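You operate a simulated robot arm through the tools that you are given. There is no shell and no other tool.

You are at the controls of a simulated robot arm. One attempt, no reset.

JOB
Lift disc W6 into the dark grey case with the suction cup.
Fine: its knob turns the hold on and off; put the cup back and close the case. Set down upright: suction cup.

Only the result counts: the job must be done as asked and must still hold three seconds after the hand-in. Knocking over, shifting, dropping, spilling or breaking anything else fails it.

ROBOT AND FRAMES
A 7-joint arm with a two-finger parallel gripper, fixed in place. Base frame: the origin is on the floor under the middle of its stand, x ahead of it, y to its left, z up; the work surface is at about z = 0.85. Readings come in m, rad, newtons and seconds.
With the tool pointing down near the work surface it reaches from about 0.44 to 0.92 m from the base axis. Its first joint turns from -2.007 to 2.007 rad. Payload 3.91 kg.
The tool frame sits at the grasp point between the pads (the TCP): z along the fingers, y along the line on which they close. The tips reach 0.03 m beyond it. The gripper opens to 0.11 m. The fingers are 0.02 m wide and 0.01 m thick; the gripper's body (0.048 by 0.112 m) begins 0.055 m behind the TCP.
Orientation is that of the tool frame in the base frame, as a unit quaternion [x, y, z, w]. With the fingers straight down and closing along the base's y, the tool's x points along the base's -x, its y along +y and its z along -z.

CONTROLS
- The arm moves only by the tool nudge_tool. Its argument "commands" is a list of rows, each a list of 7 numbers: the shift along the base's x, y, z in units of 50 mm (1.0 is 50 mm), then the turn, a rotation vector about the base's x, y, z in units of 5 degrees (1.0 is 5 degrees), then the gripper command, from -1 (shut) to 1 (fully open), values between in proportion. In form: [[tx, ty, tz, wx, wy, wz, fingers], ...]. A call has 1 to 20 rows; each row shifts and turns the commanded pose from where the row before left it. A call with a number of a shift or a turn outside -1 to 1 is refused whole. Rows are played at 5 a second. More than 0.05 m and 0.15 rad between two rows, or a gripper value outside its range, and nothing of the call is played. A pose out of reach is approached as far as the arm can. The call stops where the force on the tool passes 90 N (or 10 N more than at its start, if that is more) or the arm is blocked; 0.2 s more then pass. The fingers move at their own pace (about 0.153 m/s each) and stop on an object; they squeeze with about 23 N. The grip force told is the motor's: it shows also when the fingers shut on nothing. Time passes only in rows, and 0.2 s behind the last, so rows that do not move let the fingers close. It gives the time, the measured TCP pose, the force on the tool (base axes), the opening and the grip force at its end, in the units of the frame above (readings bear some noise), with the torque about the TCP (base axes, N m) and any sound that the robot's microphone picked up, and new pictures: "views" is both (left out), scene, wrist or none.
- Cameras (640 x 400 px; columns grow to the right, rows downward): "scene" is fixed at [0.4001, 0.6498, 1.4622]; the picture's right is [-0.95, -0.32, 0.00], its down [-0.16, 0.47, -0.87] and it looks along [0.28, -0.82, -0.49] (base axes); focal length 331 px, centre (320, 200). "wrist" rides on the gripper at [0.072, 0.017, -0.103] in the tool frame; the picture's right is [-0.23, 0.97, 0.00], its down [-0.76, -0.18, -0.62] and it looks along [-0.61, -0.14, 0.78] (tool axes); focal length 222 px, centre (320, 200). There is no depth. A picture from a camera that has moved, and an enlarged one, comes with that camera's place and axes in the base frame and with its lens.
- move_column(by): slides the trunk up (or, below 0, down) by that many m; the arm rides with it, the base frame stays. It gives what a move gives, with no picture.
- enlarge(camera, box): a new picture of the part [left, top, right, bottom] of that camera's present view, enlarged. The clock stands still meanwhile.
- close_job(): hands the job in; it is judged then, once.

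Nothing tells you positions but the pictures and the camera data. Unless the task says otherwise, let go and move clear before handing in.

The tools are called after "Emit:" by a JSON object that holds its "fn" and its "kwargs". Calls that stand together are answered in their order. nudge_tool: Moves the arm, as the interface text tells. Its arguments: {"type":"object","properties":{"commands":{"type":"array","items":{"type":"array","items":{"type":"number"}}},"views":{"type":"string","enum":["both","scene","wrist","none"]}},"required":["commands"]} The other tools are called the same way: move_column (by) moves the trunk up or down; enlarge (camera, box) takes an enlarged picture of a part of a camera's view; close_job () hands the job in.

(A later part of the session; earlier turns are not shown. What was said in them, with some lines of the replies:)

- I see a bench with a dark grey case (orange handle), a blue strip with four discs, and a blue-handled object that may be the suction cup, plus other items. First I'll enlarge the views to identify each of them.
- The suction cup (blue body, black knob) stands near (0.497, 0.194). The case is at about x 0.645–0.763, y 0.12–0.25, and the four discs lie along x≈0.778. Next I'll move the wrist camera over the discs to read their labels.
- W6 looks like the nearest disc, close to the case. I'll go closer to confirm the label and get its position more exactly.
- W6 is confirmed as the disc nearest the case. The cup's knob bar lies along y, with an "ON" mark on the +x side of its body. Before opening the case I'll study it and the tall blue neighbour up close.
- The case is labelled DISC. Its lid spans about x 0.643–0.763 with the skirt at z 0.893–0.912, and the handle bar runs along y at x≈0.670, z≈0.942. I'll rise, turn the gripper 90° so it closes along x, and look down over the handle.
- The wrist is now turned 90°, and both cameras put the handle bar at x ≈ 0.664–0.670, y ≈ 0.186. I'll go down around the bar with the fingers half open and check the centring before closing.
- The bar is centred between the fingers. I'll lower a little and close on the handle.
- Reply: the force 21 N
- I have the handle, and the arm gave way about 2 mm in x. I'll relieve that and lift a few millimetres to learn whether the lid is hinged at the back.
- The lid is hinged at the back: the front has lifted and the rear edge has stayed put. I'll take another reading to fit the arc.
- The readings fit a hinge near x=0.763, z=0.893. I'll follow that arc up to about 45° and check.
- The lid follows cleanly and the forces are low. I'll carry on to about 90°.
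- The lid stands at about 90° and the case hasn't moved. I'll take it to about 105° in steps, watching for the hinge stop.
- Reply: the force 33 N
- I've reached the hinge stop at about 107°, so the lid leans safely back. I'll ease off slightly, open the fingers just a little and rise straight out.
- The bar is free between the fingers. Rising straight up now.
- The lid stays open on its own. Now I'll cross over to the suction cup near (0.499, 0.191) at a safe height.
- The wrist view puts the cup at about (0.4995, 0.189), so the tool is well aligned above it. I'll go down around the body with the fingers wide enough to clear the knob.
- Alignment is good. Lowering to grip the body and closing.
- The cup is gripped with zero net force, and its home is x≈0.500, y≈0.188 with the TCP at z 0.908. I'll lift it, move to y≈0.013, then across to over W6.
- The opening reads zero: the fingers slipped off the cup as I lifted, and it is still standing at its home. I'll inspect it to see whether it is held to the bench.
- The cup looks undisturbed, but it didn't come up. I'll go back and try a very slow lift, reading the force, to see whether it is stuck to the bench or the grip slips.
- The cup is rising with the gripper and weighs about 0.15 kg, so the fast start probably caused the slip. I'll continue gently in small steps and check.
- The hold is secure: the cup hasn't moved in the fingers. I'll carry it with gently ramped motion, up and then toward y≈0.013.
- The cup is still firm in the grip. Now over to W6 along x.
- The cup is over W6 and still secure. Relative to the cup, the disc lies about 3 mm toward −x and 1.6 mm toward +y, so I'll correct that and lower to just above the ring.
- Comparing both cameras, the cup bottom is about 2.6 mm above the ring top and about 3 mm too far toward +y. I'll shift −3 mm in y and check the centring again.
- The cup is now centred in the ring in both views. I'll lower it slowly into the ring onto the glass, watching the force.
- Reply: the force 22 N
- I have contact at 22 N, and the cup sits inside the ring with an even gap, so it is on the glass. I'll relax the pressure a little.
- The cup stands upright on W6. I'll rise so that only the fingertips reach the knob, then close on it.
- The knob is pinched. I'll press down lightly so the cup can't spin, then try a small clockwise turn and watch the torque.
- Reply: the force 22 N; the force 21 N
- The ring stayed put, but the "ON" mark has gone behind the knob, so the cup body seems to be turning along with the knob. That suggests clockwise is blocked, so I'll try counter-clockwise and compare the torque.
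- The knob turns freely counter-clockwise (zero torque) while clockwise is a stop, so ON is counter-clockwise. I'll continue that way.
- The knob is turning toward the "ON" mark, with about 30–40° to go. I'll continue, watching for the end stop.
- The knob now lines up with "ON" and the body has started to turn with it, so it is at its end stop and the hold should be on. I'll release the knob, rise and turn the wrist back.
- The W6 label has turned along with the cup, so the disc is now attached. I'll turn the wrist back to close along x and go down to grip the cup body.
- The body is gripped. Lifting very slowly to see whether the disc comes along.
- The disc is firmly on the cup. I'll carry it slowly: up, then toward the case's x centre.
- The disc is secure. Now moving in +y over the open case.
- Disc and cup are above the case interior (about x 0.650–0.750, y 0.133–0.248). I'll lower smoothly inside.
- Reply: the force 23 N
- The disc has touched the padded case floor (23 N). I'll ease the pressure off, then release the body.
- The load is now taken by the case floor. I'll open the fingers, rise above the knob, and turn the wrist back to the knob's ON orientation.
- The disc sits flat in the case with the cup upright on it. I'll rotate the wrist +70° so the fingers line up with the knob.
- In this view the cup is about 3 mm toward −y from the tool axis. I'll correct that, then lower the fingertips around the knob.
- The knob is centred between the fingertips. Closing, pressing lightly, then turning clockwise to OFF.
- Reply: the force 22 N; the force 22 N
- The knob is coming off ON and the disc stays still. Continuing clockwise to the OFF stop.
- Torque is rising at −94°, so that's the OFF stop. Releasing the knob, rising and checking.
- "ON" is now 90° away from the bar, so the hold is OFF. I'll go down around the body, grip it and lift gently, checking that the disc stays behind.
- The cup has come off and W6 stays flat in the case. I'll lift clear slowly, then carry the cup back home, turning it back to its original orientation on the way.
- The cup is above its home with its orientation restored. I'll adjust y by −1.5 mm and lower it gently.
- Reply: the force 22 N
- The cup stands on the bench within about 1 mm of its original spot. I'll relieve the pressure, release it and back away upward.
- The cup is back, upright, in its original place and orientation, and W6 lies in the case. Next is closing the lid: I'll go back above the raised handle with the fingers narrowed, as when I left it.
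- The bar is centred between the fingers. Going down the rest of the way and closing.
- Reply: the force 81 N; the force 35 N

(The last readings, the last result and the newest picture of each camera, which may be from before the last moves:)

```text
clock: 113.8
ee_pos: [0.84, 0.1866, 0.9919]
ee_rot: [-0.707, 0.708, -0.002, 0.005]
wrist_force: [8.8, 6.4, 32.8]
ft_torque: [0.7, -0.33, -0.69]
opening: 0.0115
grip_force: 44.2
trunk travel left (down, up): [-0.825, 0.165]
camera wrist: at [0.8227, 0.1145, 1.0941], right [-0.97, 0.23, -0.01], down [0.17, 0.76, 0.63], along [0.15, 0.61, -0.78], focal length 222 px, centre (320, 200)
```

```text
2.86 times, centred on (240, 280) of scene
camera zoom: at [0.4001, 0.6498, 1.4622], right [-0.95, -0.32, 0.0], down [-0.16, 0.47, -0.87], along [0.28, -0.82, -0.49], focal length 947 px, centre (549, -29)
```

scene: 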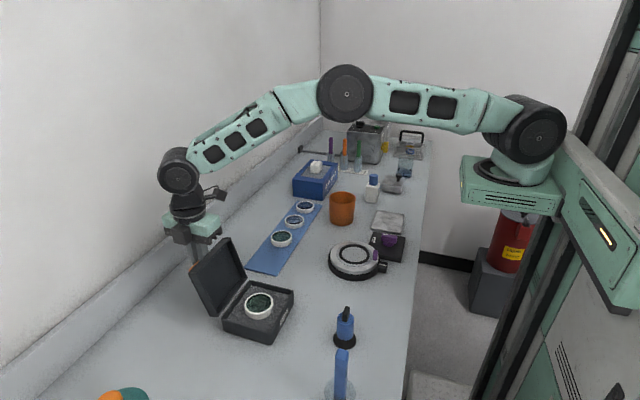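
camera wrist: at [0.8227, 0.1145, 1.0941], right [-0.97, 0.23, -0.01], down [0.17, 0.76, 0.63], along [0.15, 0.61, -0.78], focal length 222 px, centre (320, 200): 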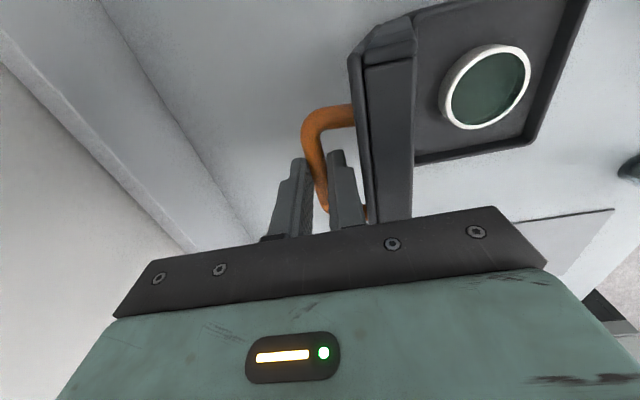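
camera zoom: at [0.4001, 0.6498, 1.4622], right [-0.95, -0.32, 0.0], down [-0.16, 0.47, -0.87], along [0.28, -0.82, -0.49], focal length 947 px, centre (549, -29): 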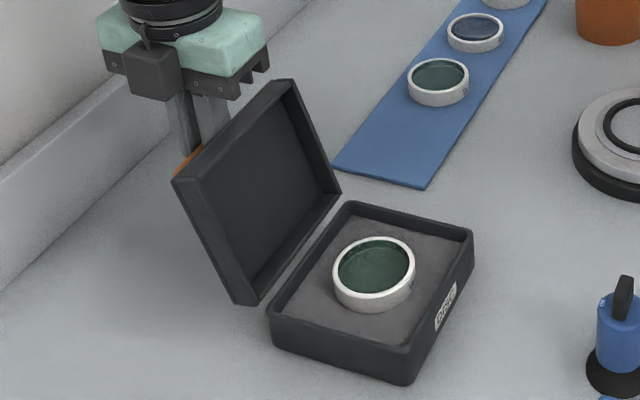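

One fingertip pressed on the bar before slipping over it (80 N briefly), but the case hasn't moved and the bar is now gripped. I'll relieve the residual load first.

Emit:
{"fn": "nudge_tool", "kwargs": {"commands": [[0, 0, 0.07, 0, 0, 0, -1], [0, 0, 0, 0, 0, 0, -1]], "views": "wrist"}}

Emit:
{"fn": "enlarge", "kwargs": {"camera": "wrist", "box": [230, 80, 430, 240]}}

Emit:
{"fn": "enlarge", "kwargs": {"camera": "scene", "box": [170, 210, 310, 350]}}

```text
clock: 114.4
ee_pos: [0.8399, 0.187, 0.9919]
ee_rot: [-0.707, 0.707, -0.001, 0.002]
wrist_force: [19.5, 12.5, 15.3]
ft_torque: [1.13, -0.57, -0.7]
opening: 0.0113
grip_force: 44.9
trunk travel left (down, up): [-0.825, 0.165]
camera wrist: at [0.8228, 0.1147, 1.0946], right [-0.97, 0.23, 0.0], down [0.18, 0.76, 0.63], along [0.14, 0.61, -0.78], focal length 222 px, centre (320, 200)
```

wrist: 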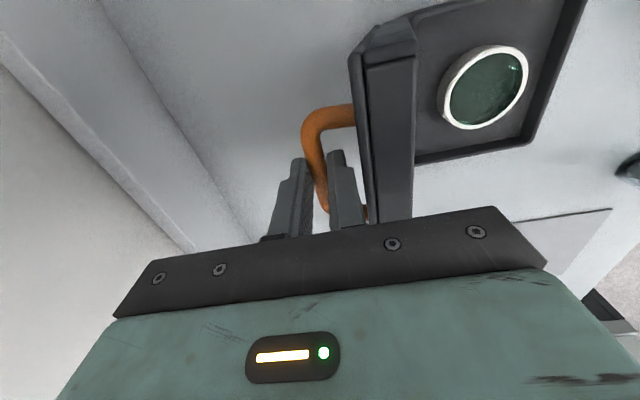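

```text
2.50 times, centred on (330, 160) of wrist
camera zoom: at [0.8228, 0.1147, 1.0946], right [-0.97, 0.23, 0.0], down [0.18, 0.76, 0.63], along [0.14, 0.61, -0.78], focal length 555 px, centre (295, 300)
```

zoom: 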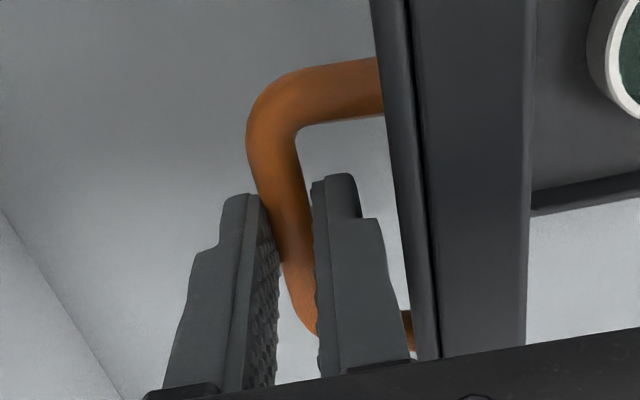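

```text
2.86 times, centred on (240, 280) of scene
camera zoom: at [0.4001, 0.6498, 1.4622], right [-0.95, -0.32, 0.0], down [-0.16, 0.47, -0.87], along [0.28, -0.82, -0.49], focal length 947 px, centre (549, -29)
```

zoom: 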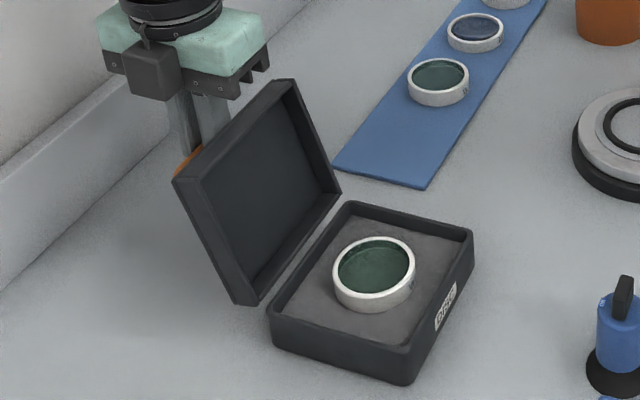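

Emit:
{"fn": "nudge_tool", "kwargs": {"commands": [[0.04, 0.025, 0.03, 0, 0, 0, -1], [0, 0, 0, 0, 0, 0, -1]], "views": "none"}}

```text
clock: 115.0
ee_pos: [0.8397, 0.187, 0.9917]
ee_rot: [0.707, -0.707, 0.0, 0.001]
wrist_force: [6.7, 6.8, 11.0]
ft_torque: [0.78, -0.2, -0.74]
opening: 0.0115
grip_force: 45.0
trunk travel left (down, up): [-0.825, 0.165]
```

Forces are small now. I'll swing the lid back along the same arc in reverse, first to about 90°.

Emit:
{"fn": "nudge_tool", "kwargs": {"commands": [[-0.12, 0, 0.085, 0, 0, 0, -1], [-0.124, 0, 0.084, 0, 0, 0, -1], [-0.156, 0, 0.106, 0, 0, 0, -1], [-0.166, 0, 0.094, 0, 0, 0, -1], [0, 0, 0, 0, 0, 0, -1]]}}

Emit:
{"fn": "enlarge", "kwargs": {"camera": "scene", "box": [170, 210, 310, 350]}}

```text
clock: 116.2
ee_pos: [0.8134, 0.1872, 1.0103]
ee_rot: [0.708, -0.707, -0.001, 0.001]
wrist_force: [2.3, 1.3, 5.5]
ft_torque: [0.08, -0.03, -0.72]
opening: 0.0116
grip_force: 44.9
trunk travel left (down, up): [-0.825, 0.165]
camera wrist: at [0.796, 0.1151, 1.1134], right [-0.97, 0.23, 0.0], down [0.18, 0.76, 0.62], along [0.14, 0.61, -0.78], focal length 222 px, centre (320, 200)
```

scene: 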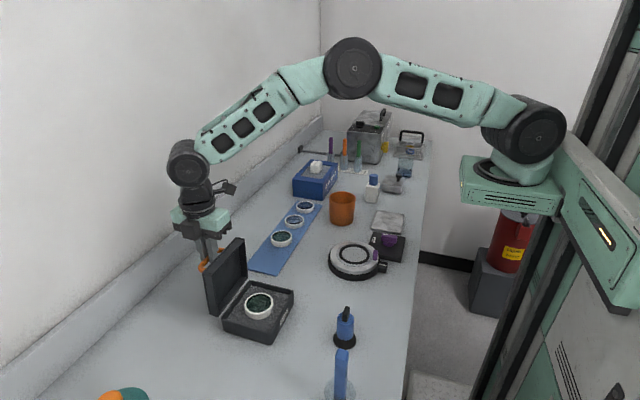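
wrist: 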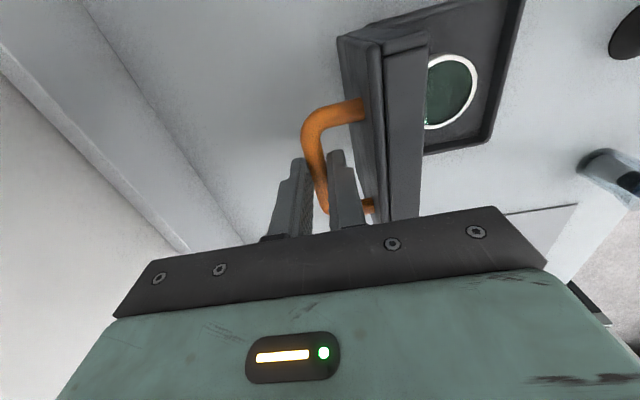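

```text
2.86 times, centred on (240, 280) of scene
camera zoom: at [0.4001, 0.6498, 1.4622], right [-0.95, -0.32, 0.0], down [-0.16, 0.47, -0.87], along [0.28, -0.82, -0.49], focal length 947 px, centre (549, -29)
```

zoom: 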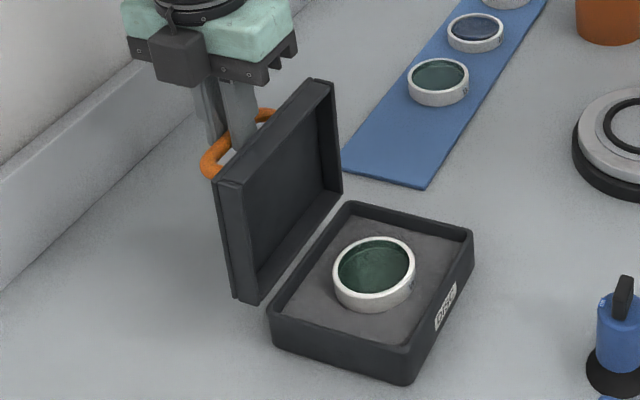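

The lid is following. Continuing to about 45°.

Emit:
{"fn": "nudge_tool", "kwargs": {"commands": [[-0.174, 0, 0.078, 0, 0, 0, -1], [-0.18, 0, 0.062, 0, 0, 0, -1], [-0.184, 0, 0.046, 0, 0, 0, -1], [-0.188, 0, 0.032, 0, 0, 0, -1], [-0.19, 0, 0.014, 0, 0, 0, -1], [-0.19, 0, -0.004, 0, 0, 0, -1], [-0.188, 0, -0.018, 0, 0, 0, -1], [-0.188, 0, -0.036, 0, 0, 0, -1], [-0.182, 0, -0.052, 0, 0, 0, -1], [0, 0, 0, 0, 0, 0, -1]]}}

Emit:
{"fn": "enlarge", "kwargs": {"camera": "scene", "box": [190, 220, 310, 350]}}

```text
clock: 118.4
ee_pos: [0.7297, 0.1859, 1.0173]
ee_rot: [-0.707, 0.708, 0.0, 0.0]
wrist_force: [0.2, 2.1, 0.1]
ft_torque: [0.38, -0.04, -0.54]
opening: 0.0116
grip_force: 45.4
trunk travel left (down, up): [-0.825, 0.165]
camera wrist: at [0.7122, 0.1148, 1.1198], right [-0.97, 0.23, 0.0], down [0.18, 0.76, 0.62], along [0.14, 0.61, -0.78], focal length 222 px, centre (320, 200)
```

scene: 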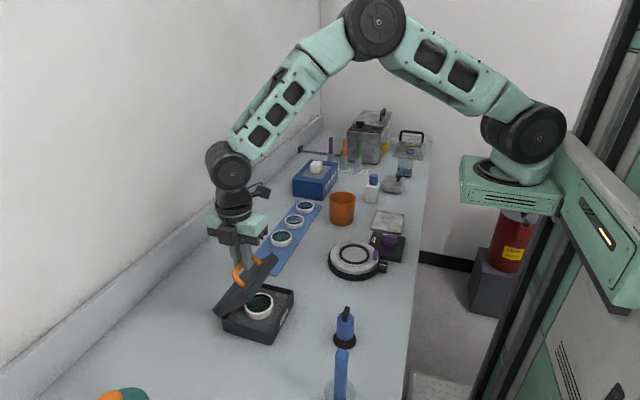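
wrist: 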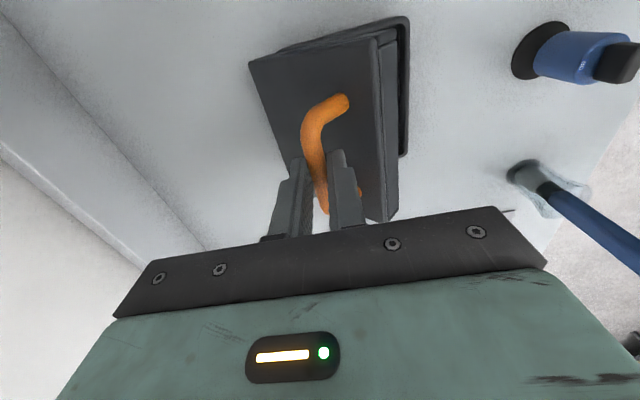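

```text
3.08 times, centred on (250, 285) of scene
camera zoom: at [0.4001, 0.6498, 1.4622], right [-0.95, -0.32, 0.0], down [-0.16, 0.47, -0.87], along [0.28, -0.82, -0.49], focal length 1020 px, centre (535, -62)
```

zoom: 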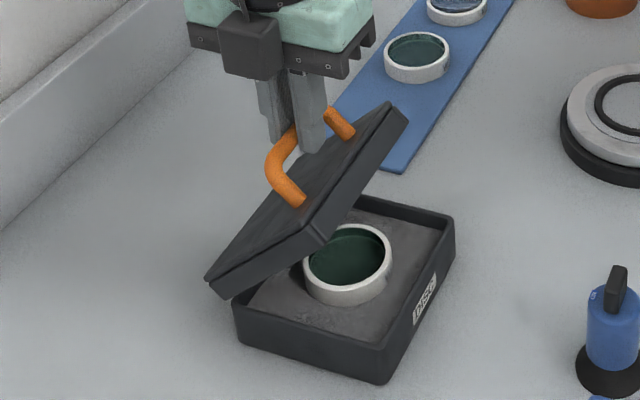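

Emit:
{"fn": "nudge_tool", "kwargs": {"commands": [[-0.178, 0, -0.068, 0, 0, 0, -1], [-0.172, 0, -0.082, 0, 0, 0, -1], [-0.162, 0, -0.098, 0, 0, 0, -1], [-0.156, 0, -0.112, 0, 0, 0, -1], [-0.144, 0, -0.124, 0, 0, 0, -1], [-0.132, 0, -0.136, 0, 0, 0, -1], [-0.12, 0, -0.148, 0, 0, 0, -1], [0, 0, 0, 0, 0, 0, -1]]}}

Emit:
{"fn": "enlarge", "kwargs": {"camera": "scene", "box": [190, 220, 310, 350]}}

```text
clock: 120.2
ee_pos: [0.6754, 0.186, 0.9789]
ee_rot: [-0.707, 0.708, 0.0, 0.001]
wrist_force: [-2.7, -0.7, 2.3]
ft_torque: [0.27, 0.0, -0.11]
opening: 0.0113
grip_force: 44.8
trunk travel left (down, up): [-0.825, 0.165]
camera wrist: at [0.6588, 0.1148, 1.0813], right [-0.97, 0.23, 0.0], down [0.18, 0.76, 0.62], along [0.14, 0.61, -0.78], focal length 222 px, centre (320, 200)
```

scene: 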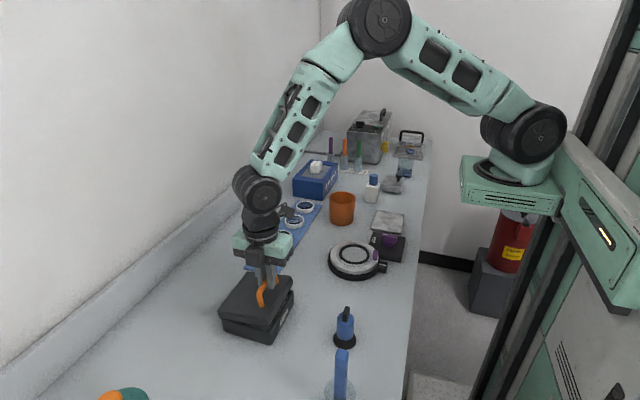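
wrist: 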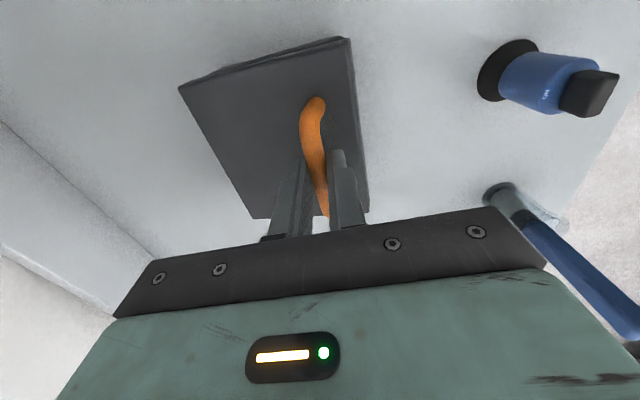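

```text
3.08 times, centred on (250, 285) of scene
camera zoom: at [0.4001, 0.6498, 1.4622], right [-0.95, -0.32, 0.0], down [-0.16, 0.47, -0.87], along [0.28, -0.82, -0.49], focal length 1020 px, centre (535, -62)
```

zoom: 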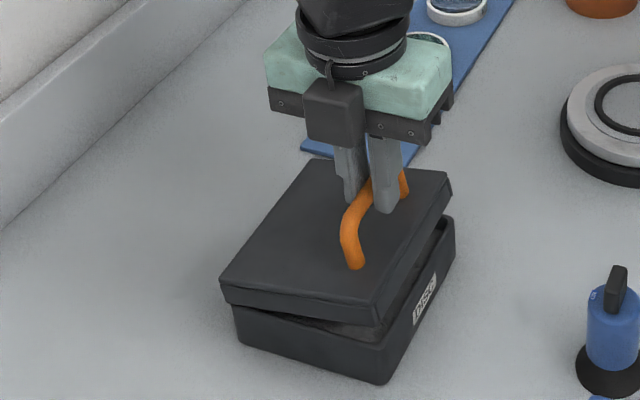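

Nearly closed. The last 10° go in small steps with force checks.

Emit:
{"fn": "nudge_tool", "kwargs": {"commands": [[-0.053, 0, -0.078, 0, 0, 0, -1], [-0.053, 0, -0.078, 0, 0, 0, -1], [0, 0, 0, 0, 0, 0, -1]], "views": "none"}}

Emit:
{"fn": "nudge_tool", "kwargs": {"commands": [[-0.047, 0, -0.083, 0, 0, 0, -1], [-0.04, 0, -0.07, 0, 0, 0, -1], [0, 0, 0, 0, 0, 0, -1]], "views": "scene"}}

Emit:
{"fn": "enlarge", "kwargs": {"camera": "scene", "box": [210, 260, 310, 350]}}

```text
clock: 121.0
ee_pos: [0.67, 0.1865, 0.9714]
ee_rot: [0.707, -0.707, 0.0, 0.001]
wrist_force: [-4.6, -1.4, 4.1]
ft_torque: [0.15, 0.06, 0.0]
opening: 0.0113
grip_force: 44.8
trunk travel left (down, up): [-0.825, 0.165]
```

```text
clock: 121.8
ee_pos: [0.6643, 0.1866, 0.9639]
ee_rot: [-0.707, 0.707, 0.0, 0.0]
wrist_force: [-7.8, 0.6, 5.1]
ft_torque: [0.1, 0.12, -0.02]
opening: 0.0114
grip_force: 44.9
trunk travel left (down, up): [-0.825, 0.165]
```

scene: 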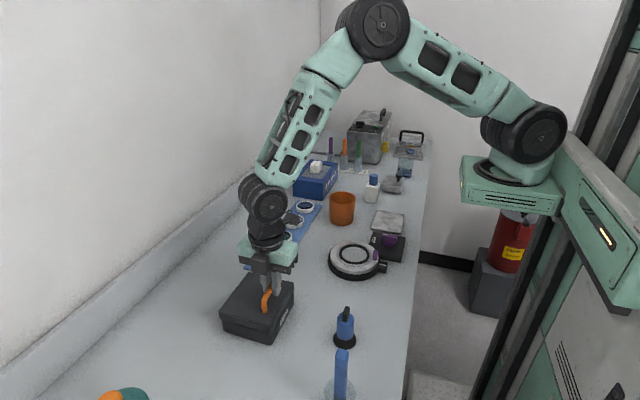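

```text
4.44 times, centred on (260, 305) of scene
camera zoom: at [0.4001, 0.6498, 1.4622], right [-0.95, -0.32, 0.0], down [-0.16, 0.47, -0.87], along [0.28, -0.82, -0.49], focal length 1473 px, centre (587, -267)
```

zoom: 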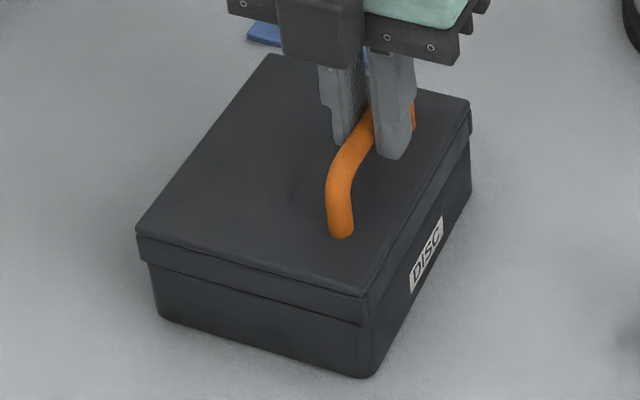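

Emit:
{"fn": "nudge_tool", "kwargs": {"commands": [[-0.008, 0, -0.025, 0, 0, 0, -1], [0, 0, 0, 0, 0, 0, -1]], "views": "none"}}

Emit:
{"fn": "nudge_tool", "kwargs": {"commands": [[0.02, 0, -0.025, 0, 0, 0, -1], [0, 0, 0, 0, 0, 0, -1]], "views": "none"}}

Emit:
{"fn": "enlarge", "kwargs": {"camera": "scene", "box": [210, 260, 310, 350]}}

```text
clock: 122.4
ee_pos: [0.6659, 0.1867, 0.9625]
ee_rot: [-0.707, 0.707, 0.001, 0.0]
wrist_force: [-13.0, 1.2, 10.8]
ft_torque: [-0.14, 0.23, 0.0]
opening: 0.0112
grip_force: 44.6
trunk travel left (down, up): [-0.825, 0.165]
```

```text
clock: 123.0
ee_pos: [0.665, 0.1863, 0.962]
ee_rot: [0.707, -0.707, -0.001, 0.001]
wrist_force: [-27.3, -3.1, 24.0]
ft_torque: [-0.13, 0.52, -0.02]
opening: 0.0111
grip_force: 45.8
trunk travel left (down, up): [-0.825, 0.165]
```

```text
4.44 times, centred on (260, 305) of scene
camera zoom: at [0.4001, 0.6498, 1.4622], right [-0.95, -0.32, 0.0], down [-0.16, 0.47, -0.87], along [0.28, -0.82, -0.49], focal length 1473 px, centre (587, -267)
```

zoom: 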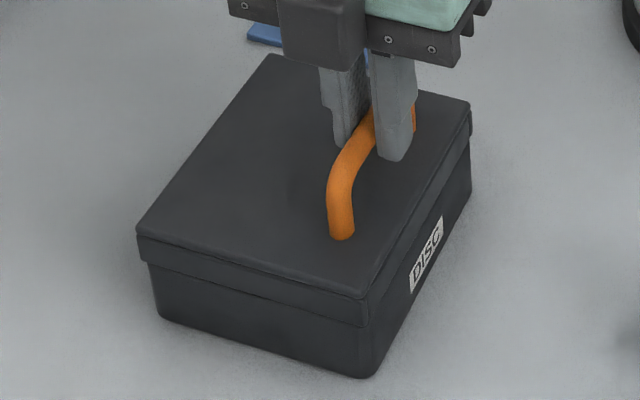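

The lid is fully closed (force building at the stop). I'll relax the residual forces, then open the fingers slightly.

Emit:
{"fn": "nudge_tool", "kwargs": {"commands": [[-0.05, 0, 0.03, 0, 0, 0, -1], [0, 0, 0, 0, 0, 0, -1]], "views": "none"}}

```text
clock: 123.6
ee_pos: [0.6644, 0.187, 0.9623]
ee_rot: [-0.707, 0.708, -0.001, 0.0]
wrist_force: [-13.5, 0.4, 7.6]
ft_torque: [0.0, 0.21, 0.03]
opening: 0.0114
grip_force: 45.1
trunk travel left (down, up): [-0.825, 0.165]
```

Emit:
{"fn": "nudge_tool", "kwargs": {"commands": [[-0.03, 0, 0.005, 0, 0, 0, -1], [0, 0, 0, 0, 0, 0, -1]], "views": "none"}}

Emit:
{"fn": "nudge_tool", "kwargs": {"commands": [[0, 0, 0, 0, 0, 0, -0.6], [0, 0, 0, 0, 0, 0, -0.4], [0, 0, 0, 0, 0, 0, -0.2], [0, 0, 0, 0, 0, 0, -0.2]]}}

Emit:
{"fn": "enlarge", "kwargs": {"camera": "scene", "box": [210, 260, 310, 350]}}

Emit:
{"fn": "enlarge", "kwargs": {"camera": "wrist", "box": [200, 60, 460, 260]}}

```text
clock: 124.2
ee_pos: [0.6656, 0.1866, 0.9626]
ee_rot: [-0.706, 0.708, 0.0, 0.002]
wrist_force: [3.1, 4.0, -1.4]
ft_torque: [0.16, -0.07, 0.02]
opening: 0.0113
grip_force: 45.0
trunk travel left (down, up): [-0.825, 0.165]
```

```text
clock: 125.2
ee_pos: [0.6635, 0.1871, 0.962]
ee_rot: [-0.707, 0.707, 0.001, 0.0]
wrist_force: [0.5, 0.4, 0.3]
ft_torque: [0.01, -0.01, -0.02]
opening: 0.044
grip_force: 0.1
trunk travel left (down, up): [-0.825, 0.165]
camera wrist: at [0.6465, 0.1147, 1.065], right [-0.97, 0.23, 0.0], down [0.18, 0.76, 0.62], along [0.14, 0.61, -0.78], focal length 222 px, centre (320, 200)
```

scene: 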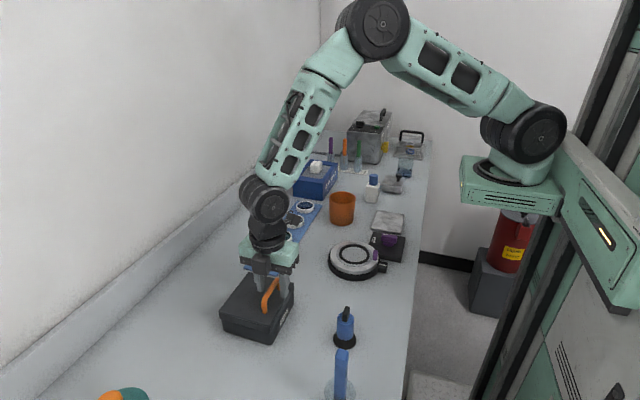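
wrist: 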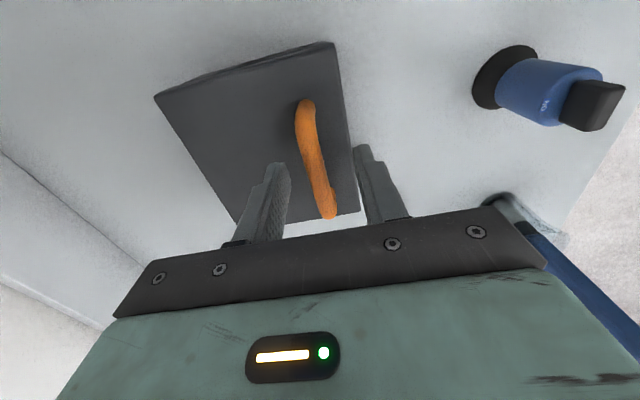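

```text
4.44 times, centred on (260, 305) of scene
camera zoom: at [0.4001, 0.6498, 1.4622], right [-0.95, -0.32, 0.0], down [-0.16, 0.47, -0.87], along [0.28, -0.82, -0.49], focal length 1473 px, centre (587, -267)
```

zoom: 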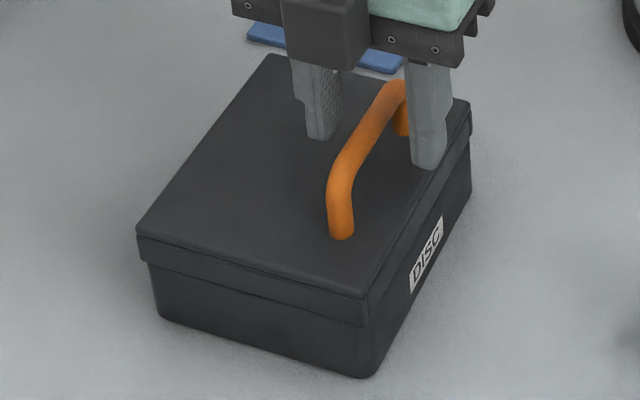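

```text
2.00 times, centred on (330, 160) of wrist
camera zoom: at [0.6465, 0.1147, 1.065], right [-0.97, 0.23, 0.0], down [0.18, 0.76, 0.62], along [0.14, 0.61, -0.78], focal length 444 px, centre (300, 280)
```

zoom: 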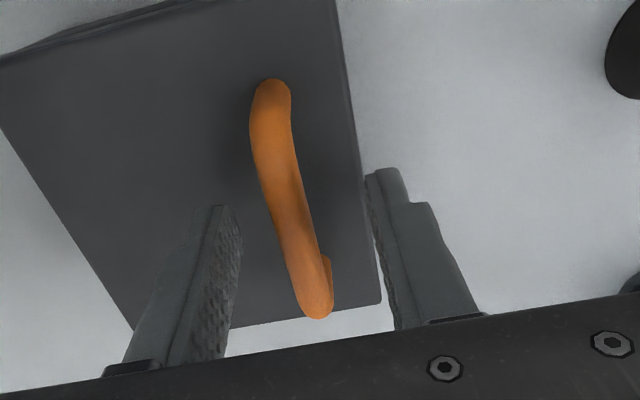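

The case is closed and the handle is free. Rising clear and doing a final check of the whole scene.

Emit:
{"fn": "nudge_tool", "kwargs": {"commands": [[0, 0, 0.4, 0, 0, 0, -0.2], [0, 0, 0.8, 0, 0, 0, -0.2], [0, 0, 0.9, 0, 0, 0, 0], [0, 0, 0.9, 0, 0, 0, 0], [0, 0, 0.9, 0, 0, 0, 0], [-0.5, 0, 0.3, 0, 0, 0, 0], [-0.8, 0, 0, 0, 0, 0, 0], [0, 0, 0, 0, 0, 0, 0], [0, 0, 0, 0, 0, 0, 0]]}}

Emit:
{"fn": "enlarge", "kwargs": {"camera": "scene", "box": [212, 268, 302, 348]}}

Emit:
{"fn": "enlarge", "kwargs": {"camera": "scene", "box": [200, 180, 420, 320]}}

Emit:
{"fn": "enlarge", "kwargs": {"camera": "scene", "box": [325, 300, 365, 355]}}

```text
clock: 127.2
ee_pos: [0.5974, 0.1882, 1.1724]
ee_rot: [0.707, -0.707, 0.0, 0.0]
wrist_force: [-0.5, 0.3, -0.5]
ft_torque: [-0.01, 0.01, 0.01]
opening: 0.0551
grip_force: 0.1
trunk travel left (down, up): [-0.825, 0.165]
camera wrist: at [0.5804, 0.1164, 1.2756], right [-0.97, 0.23, 0.0], down [0.18, 0.76, 0.62], along [0.14, 0.61, -0.78], focal length 222 px, centre (320, 200)
```

scene: 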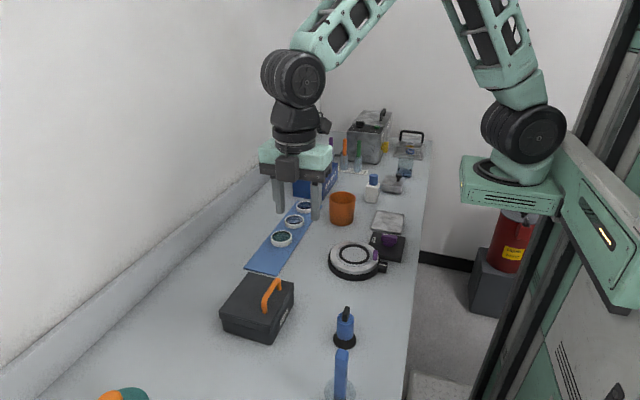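
wrist: 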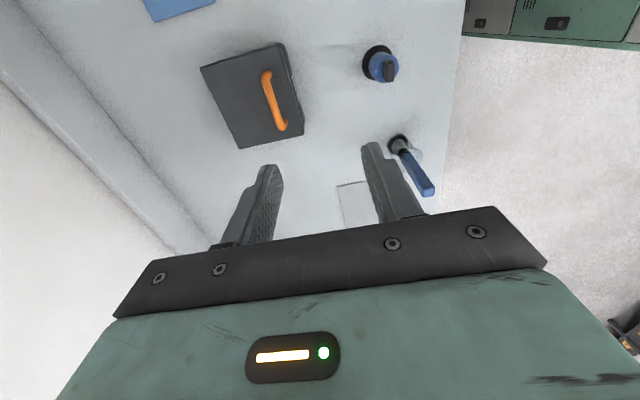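

```text
5.00 times, centred on (257, 308) of scene
camera zoom: at [0.4001, 0.6498, 1.4622], right [-0.95, -0.32, 0.0], down [-0.16, 0.47, -0.87], along [0.28, -0.82, -0.49], focal length 1657 px, centre (635, -340)
```

zoom: 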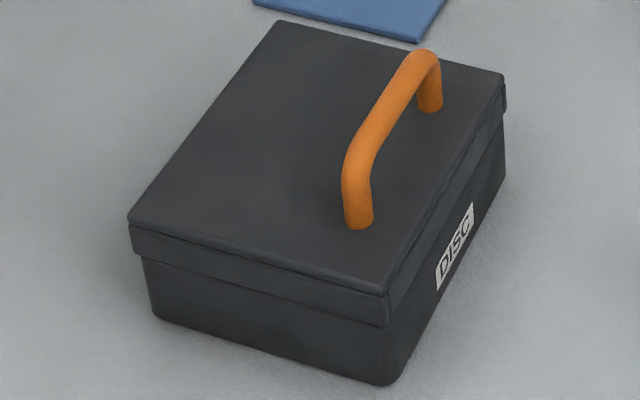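

```text
2.86 times, centred on (310, 250) of scene
camera zoom: at [0.4001, 0.6498, 1.4622], right [-0.95, -0.32, 0.0], down [-0.16, 0.47, -0.87], along [0.28, -0.82, -0.49], focal length 947 px, centre (349, 57)
```

zoom: 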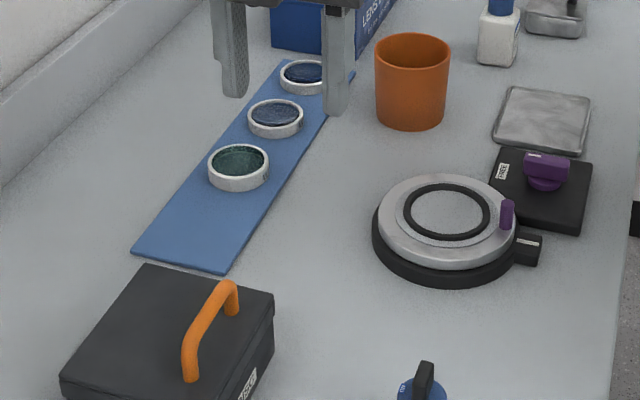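

```text
7.27 times, centred on (345, 328) of scene
camera zoom: at [0.4001, 0.6498, 1.4622], right [-0.95, -0.32, 0.0], down [-0.16, 0.47, -0.87], along [0.28, -0.82, -0.49], focal length 2410 px, centre (138, -727)
```

zoom: 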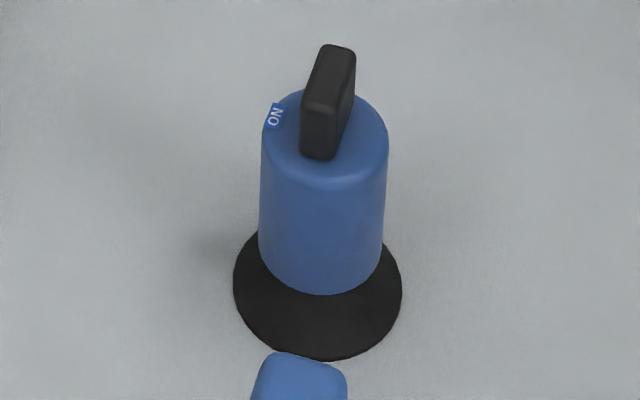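

The case is closed in its original position with W6 inside. The suction cup stands upright at its home with the knob off, and the other items are where they were. The gripper is empty and clear, so I'm handing in.

Emit:
{"fn": "close_job", "kwargs": {}}

```text
The job is handed in.
```

I lifted disc W6 with the suction cup and put it in the dark grey case, and I've handed the job in. The judge's result hasn't come back.

- **Disc:** W6 lies flat on the padded floor of the case, and the other three discs are still in place on the blue strip.
- **Suction cup:** it stands upright within about 2 mm of where it started, in the same orientation, with the knob back at OFF.
- **Case:** the lid is fully shut, and the case looks to be exactly where it was.

Two things went wrong along the way, neither with visible damage:

- **Slipped grip:** my first lift of the cup was too fast and the fingers slid off. The cup stayed standing, and a slower lift worked.
- **Pressed handle:** when I went back for the lid, a fingertip pressed on the handle bar at about 80 N before the fingers closed around it. The case didn't move.
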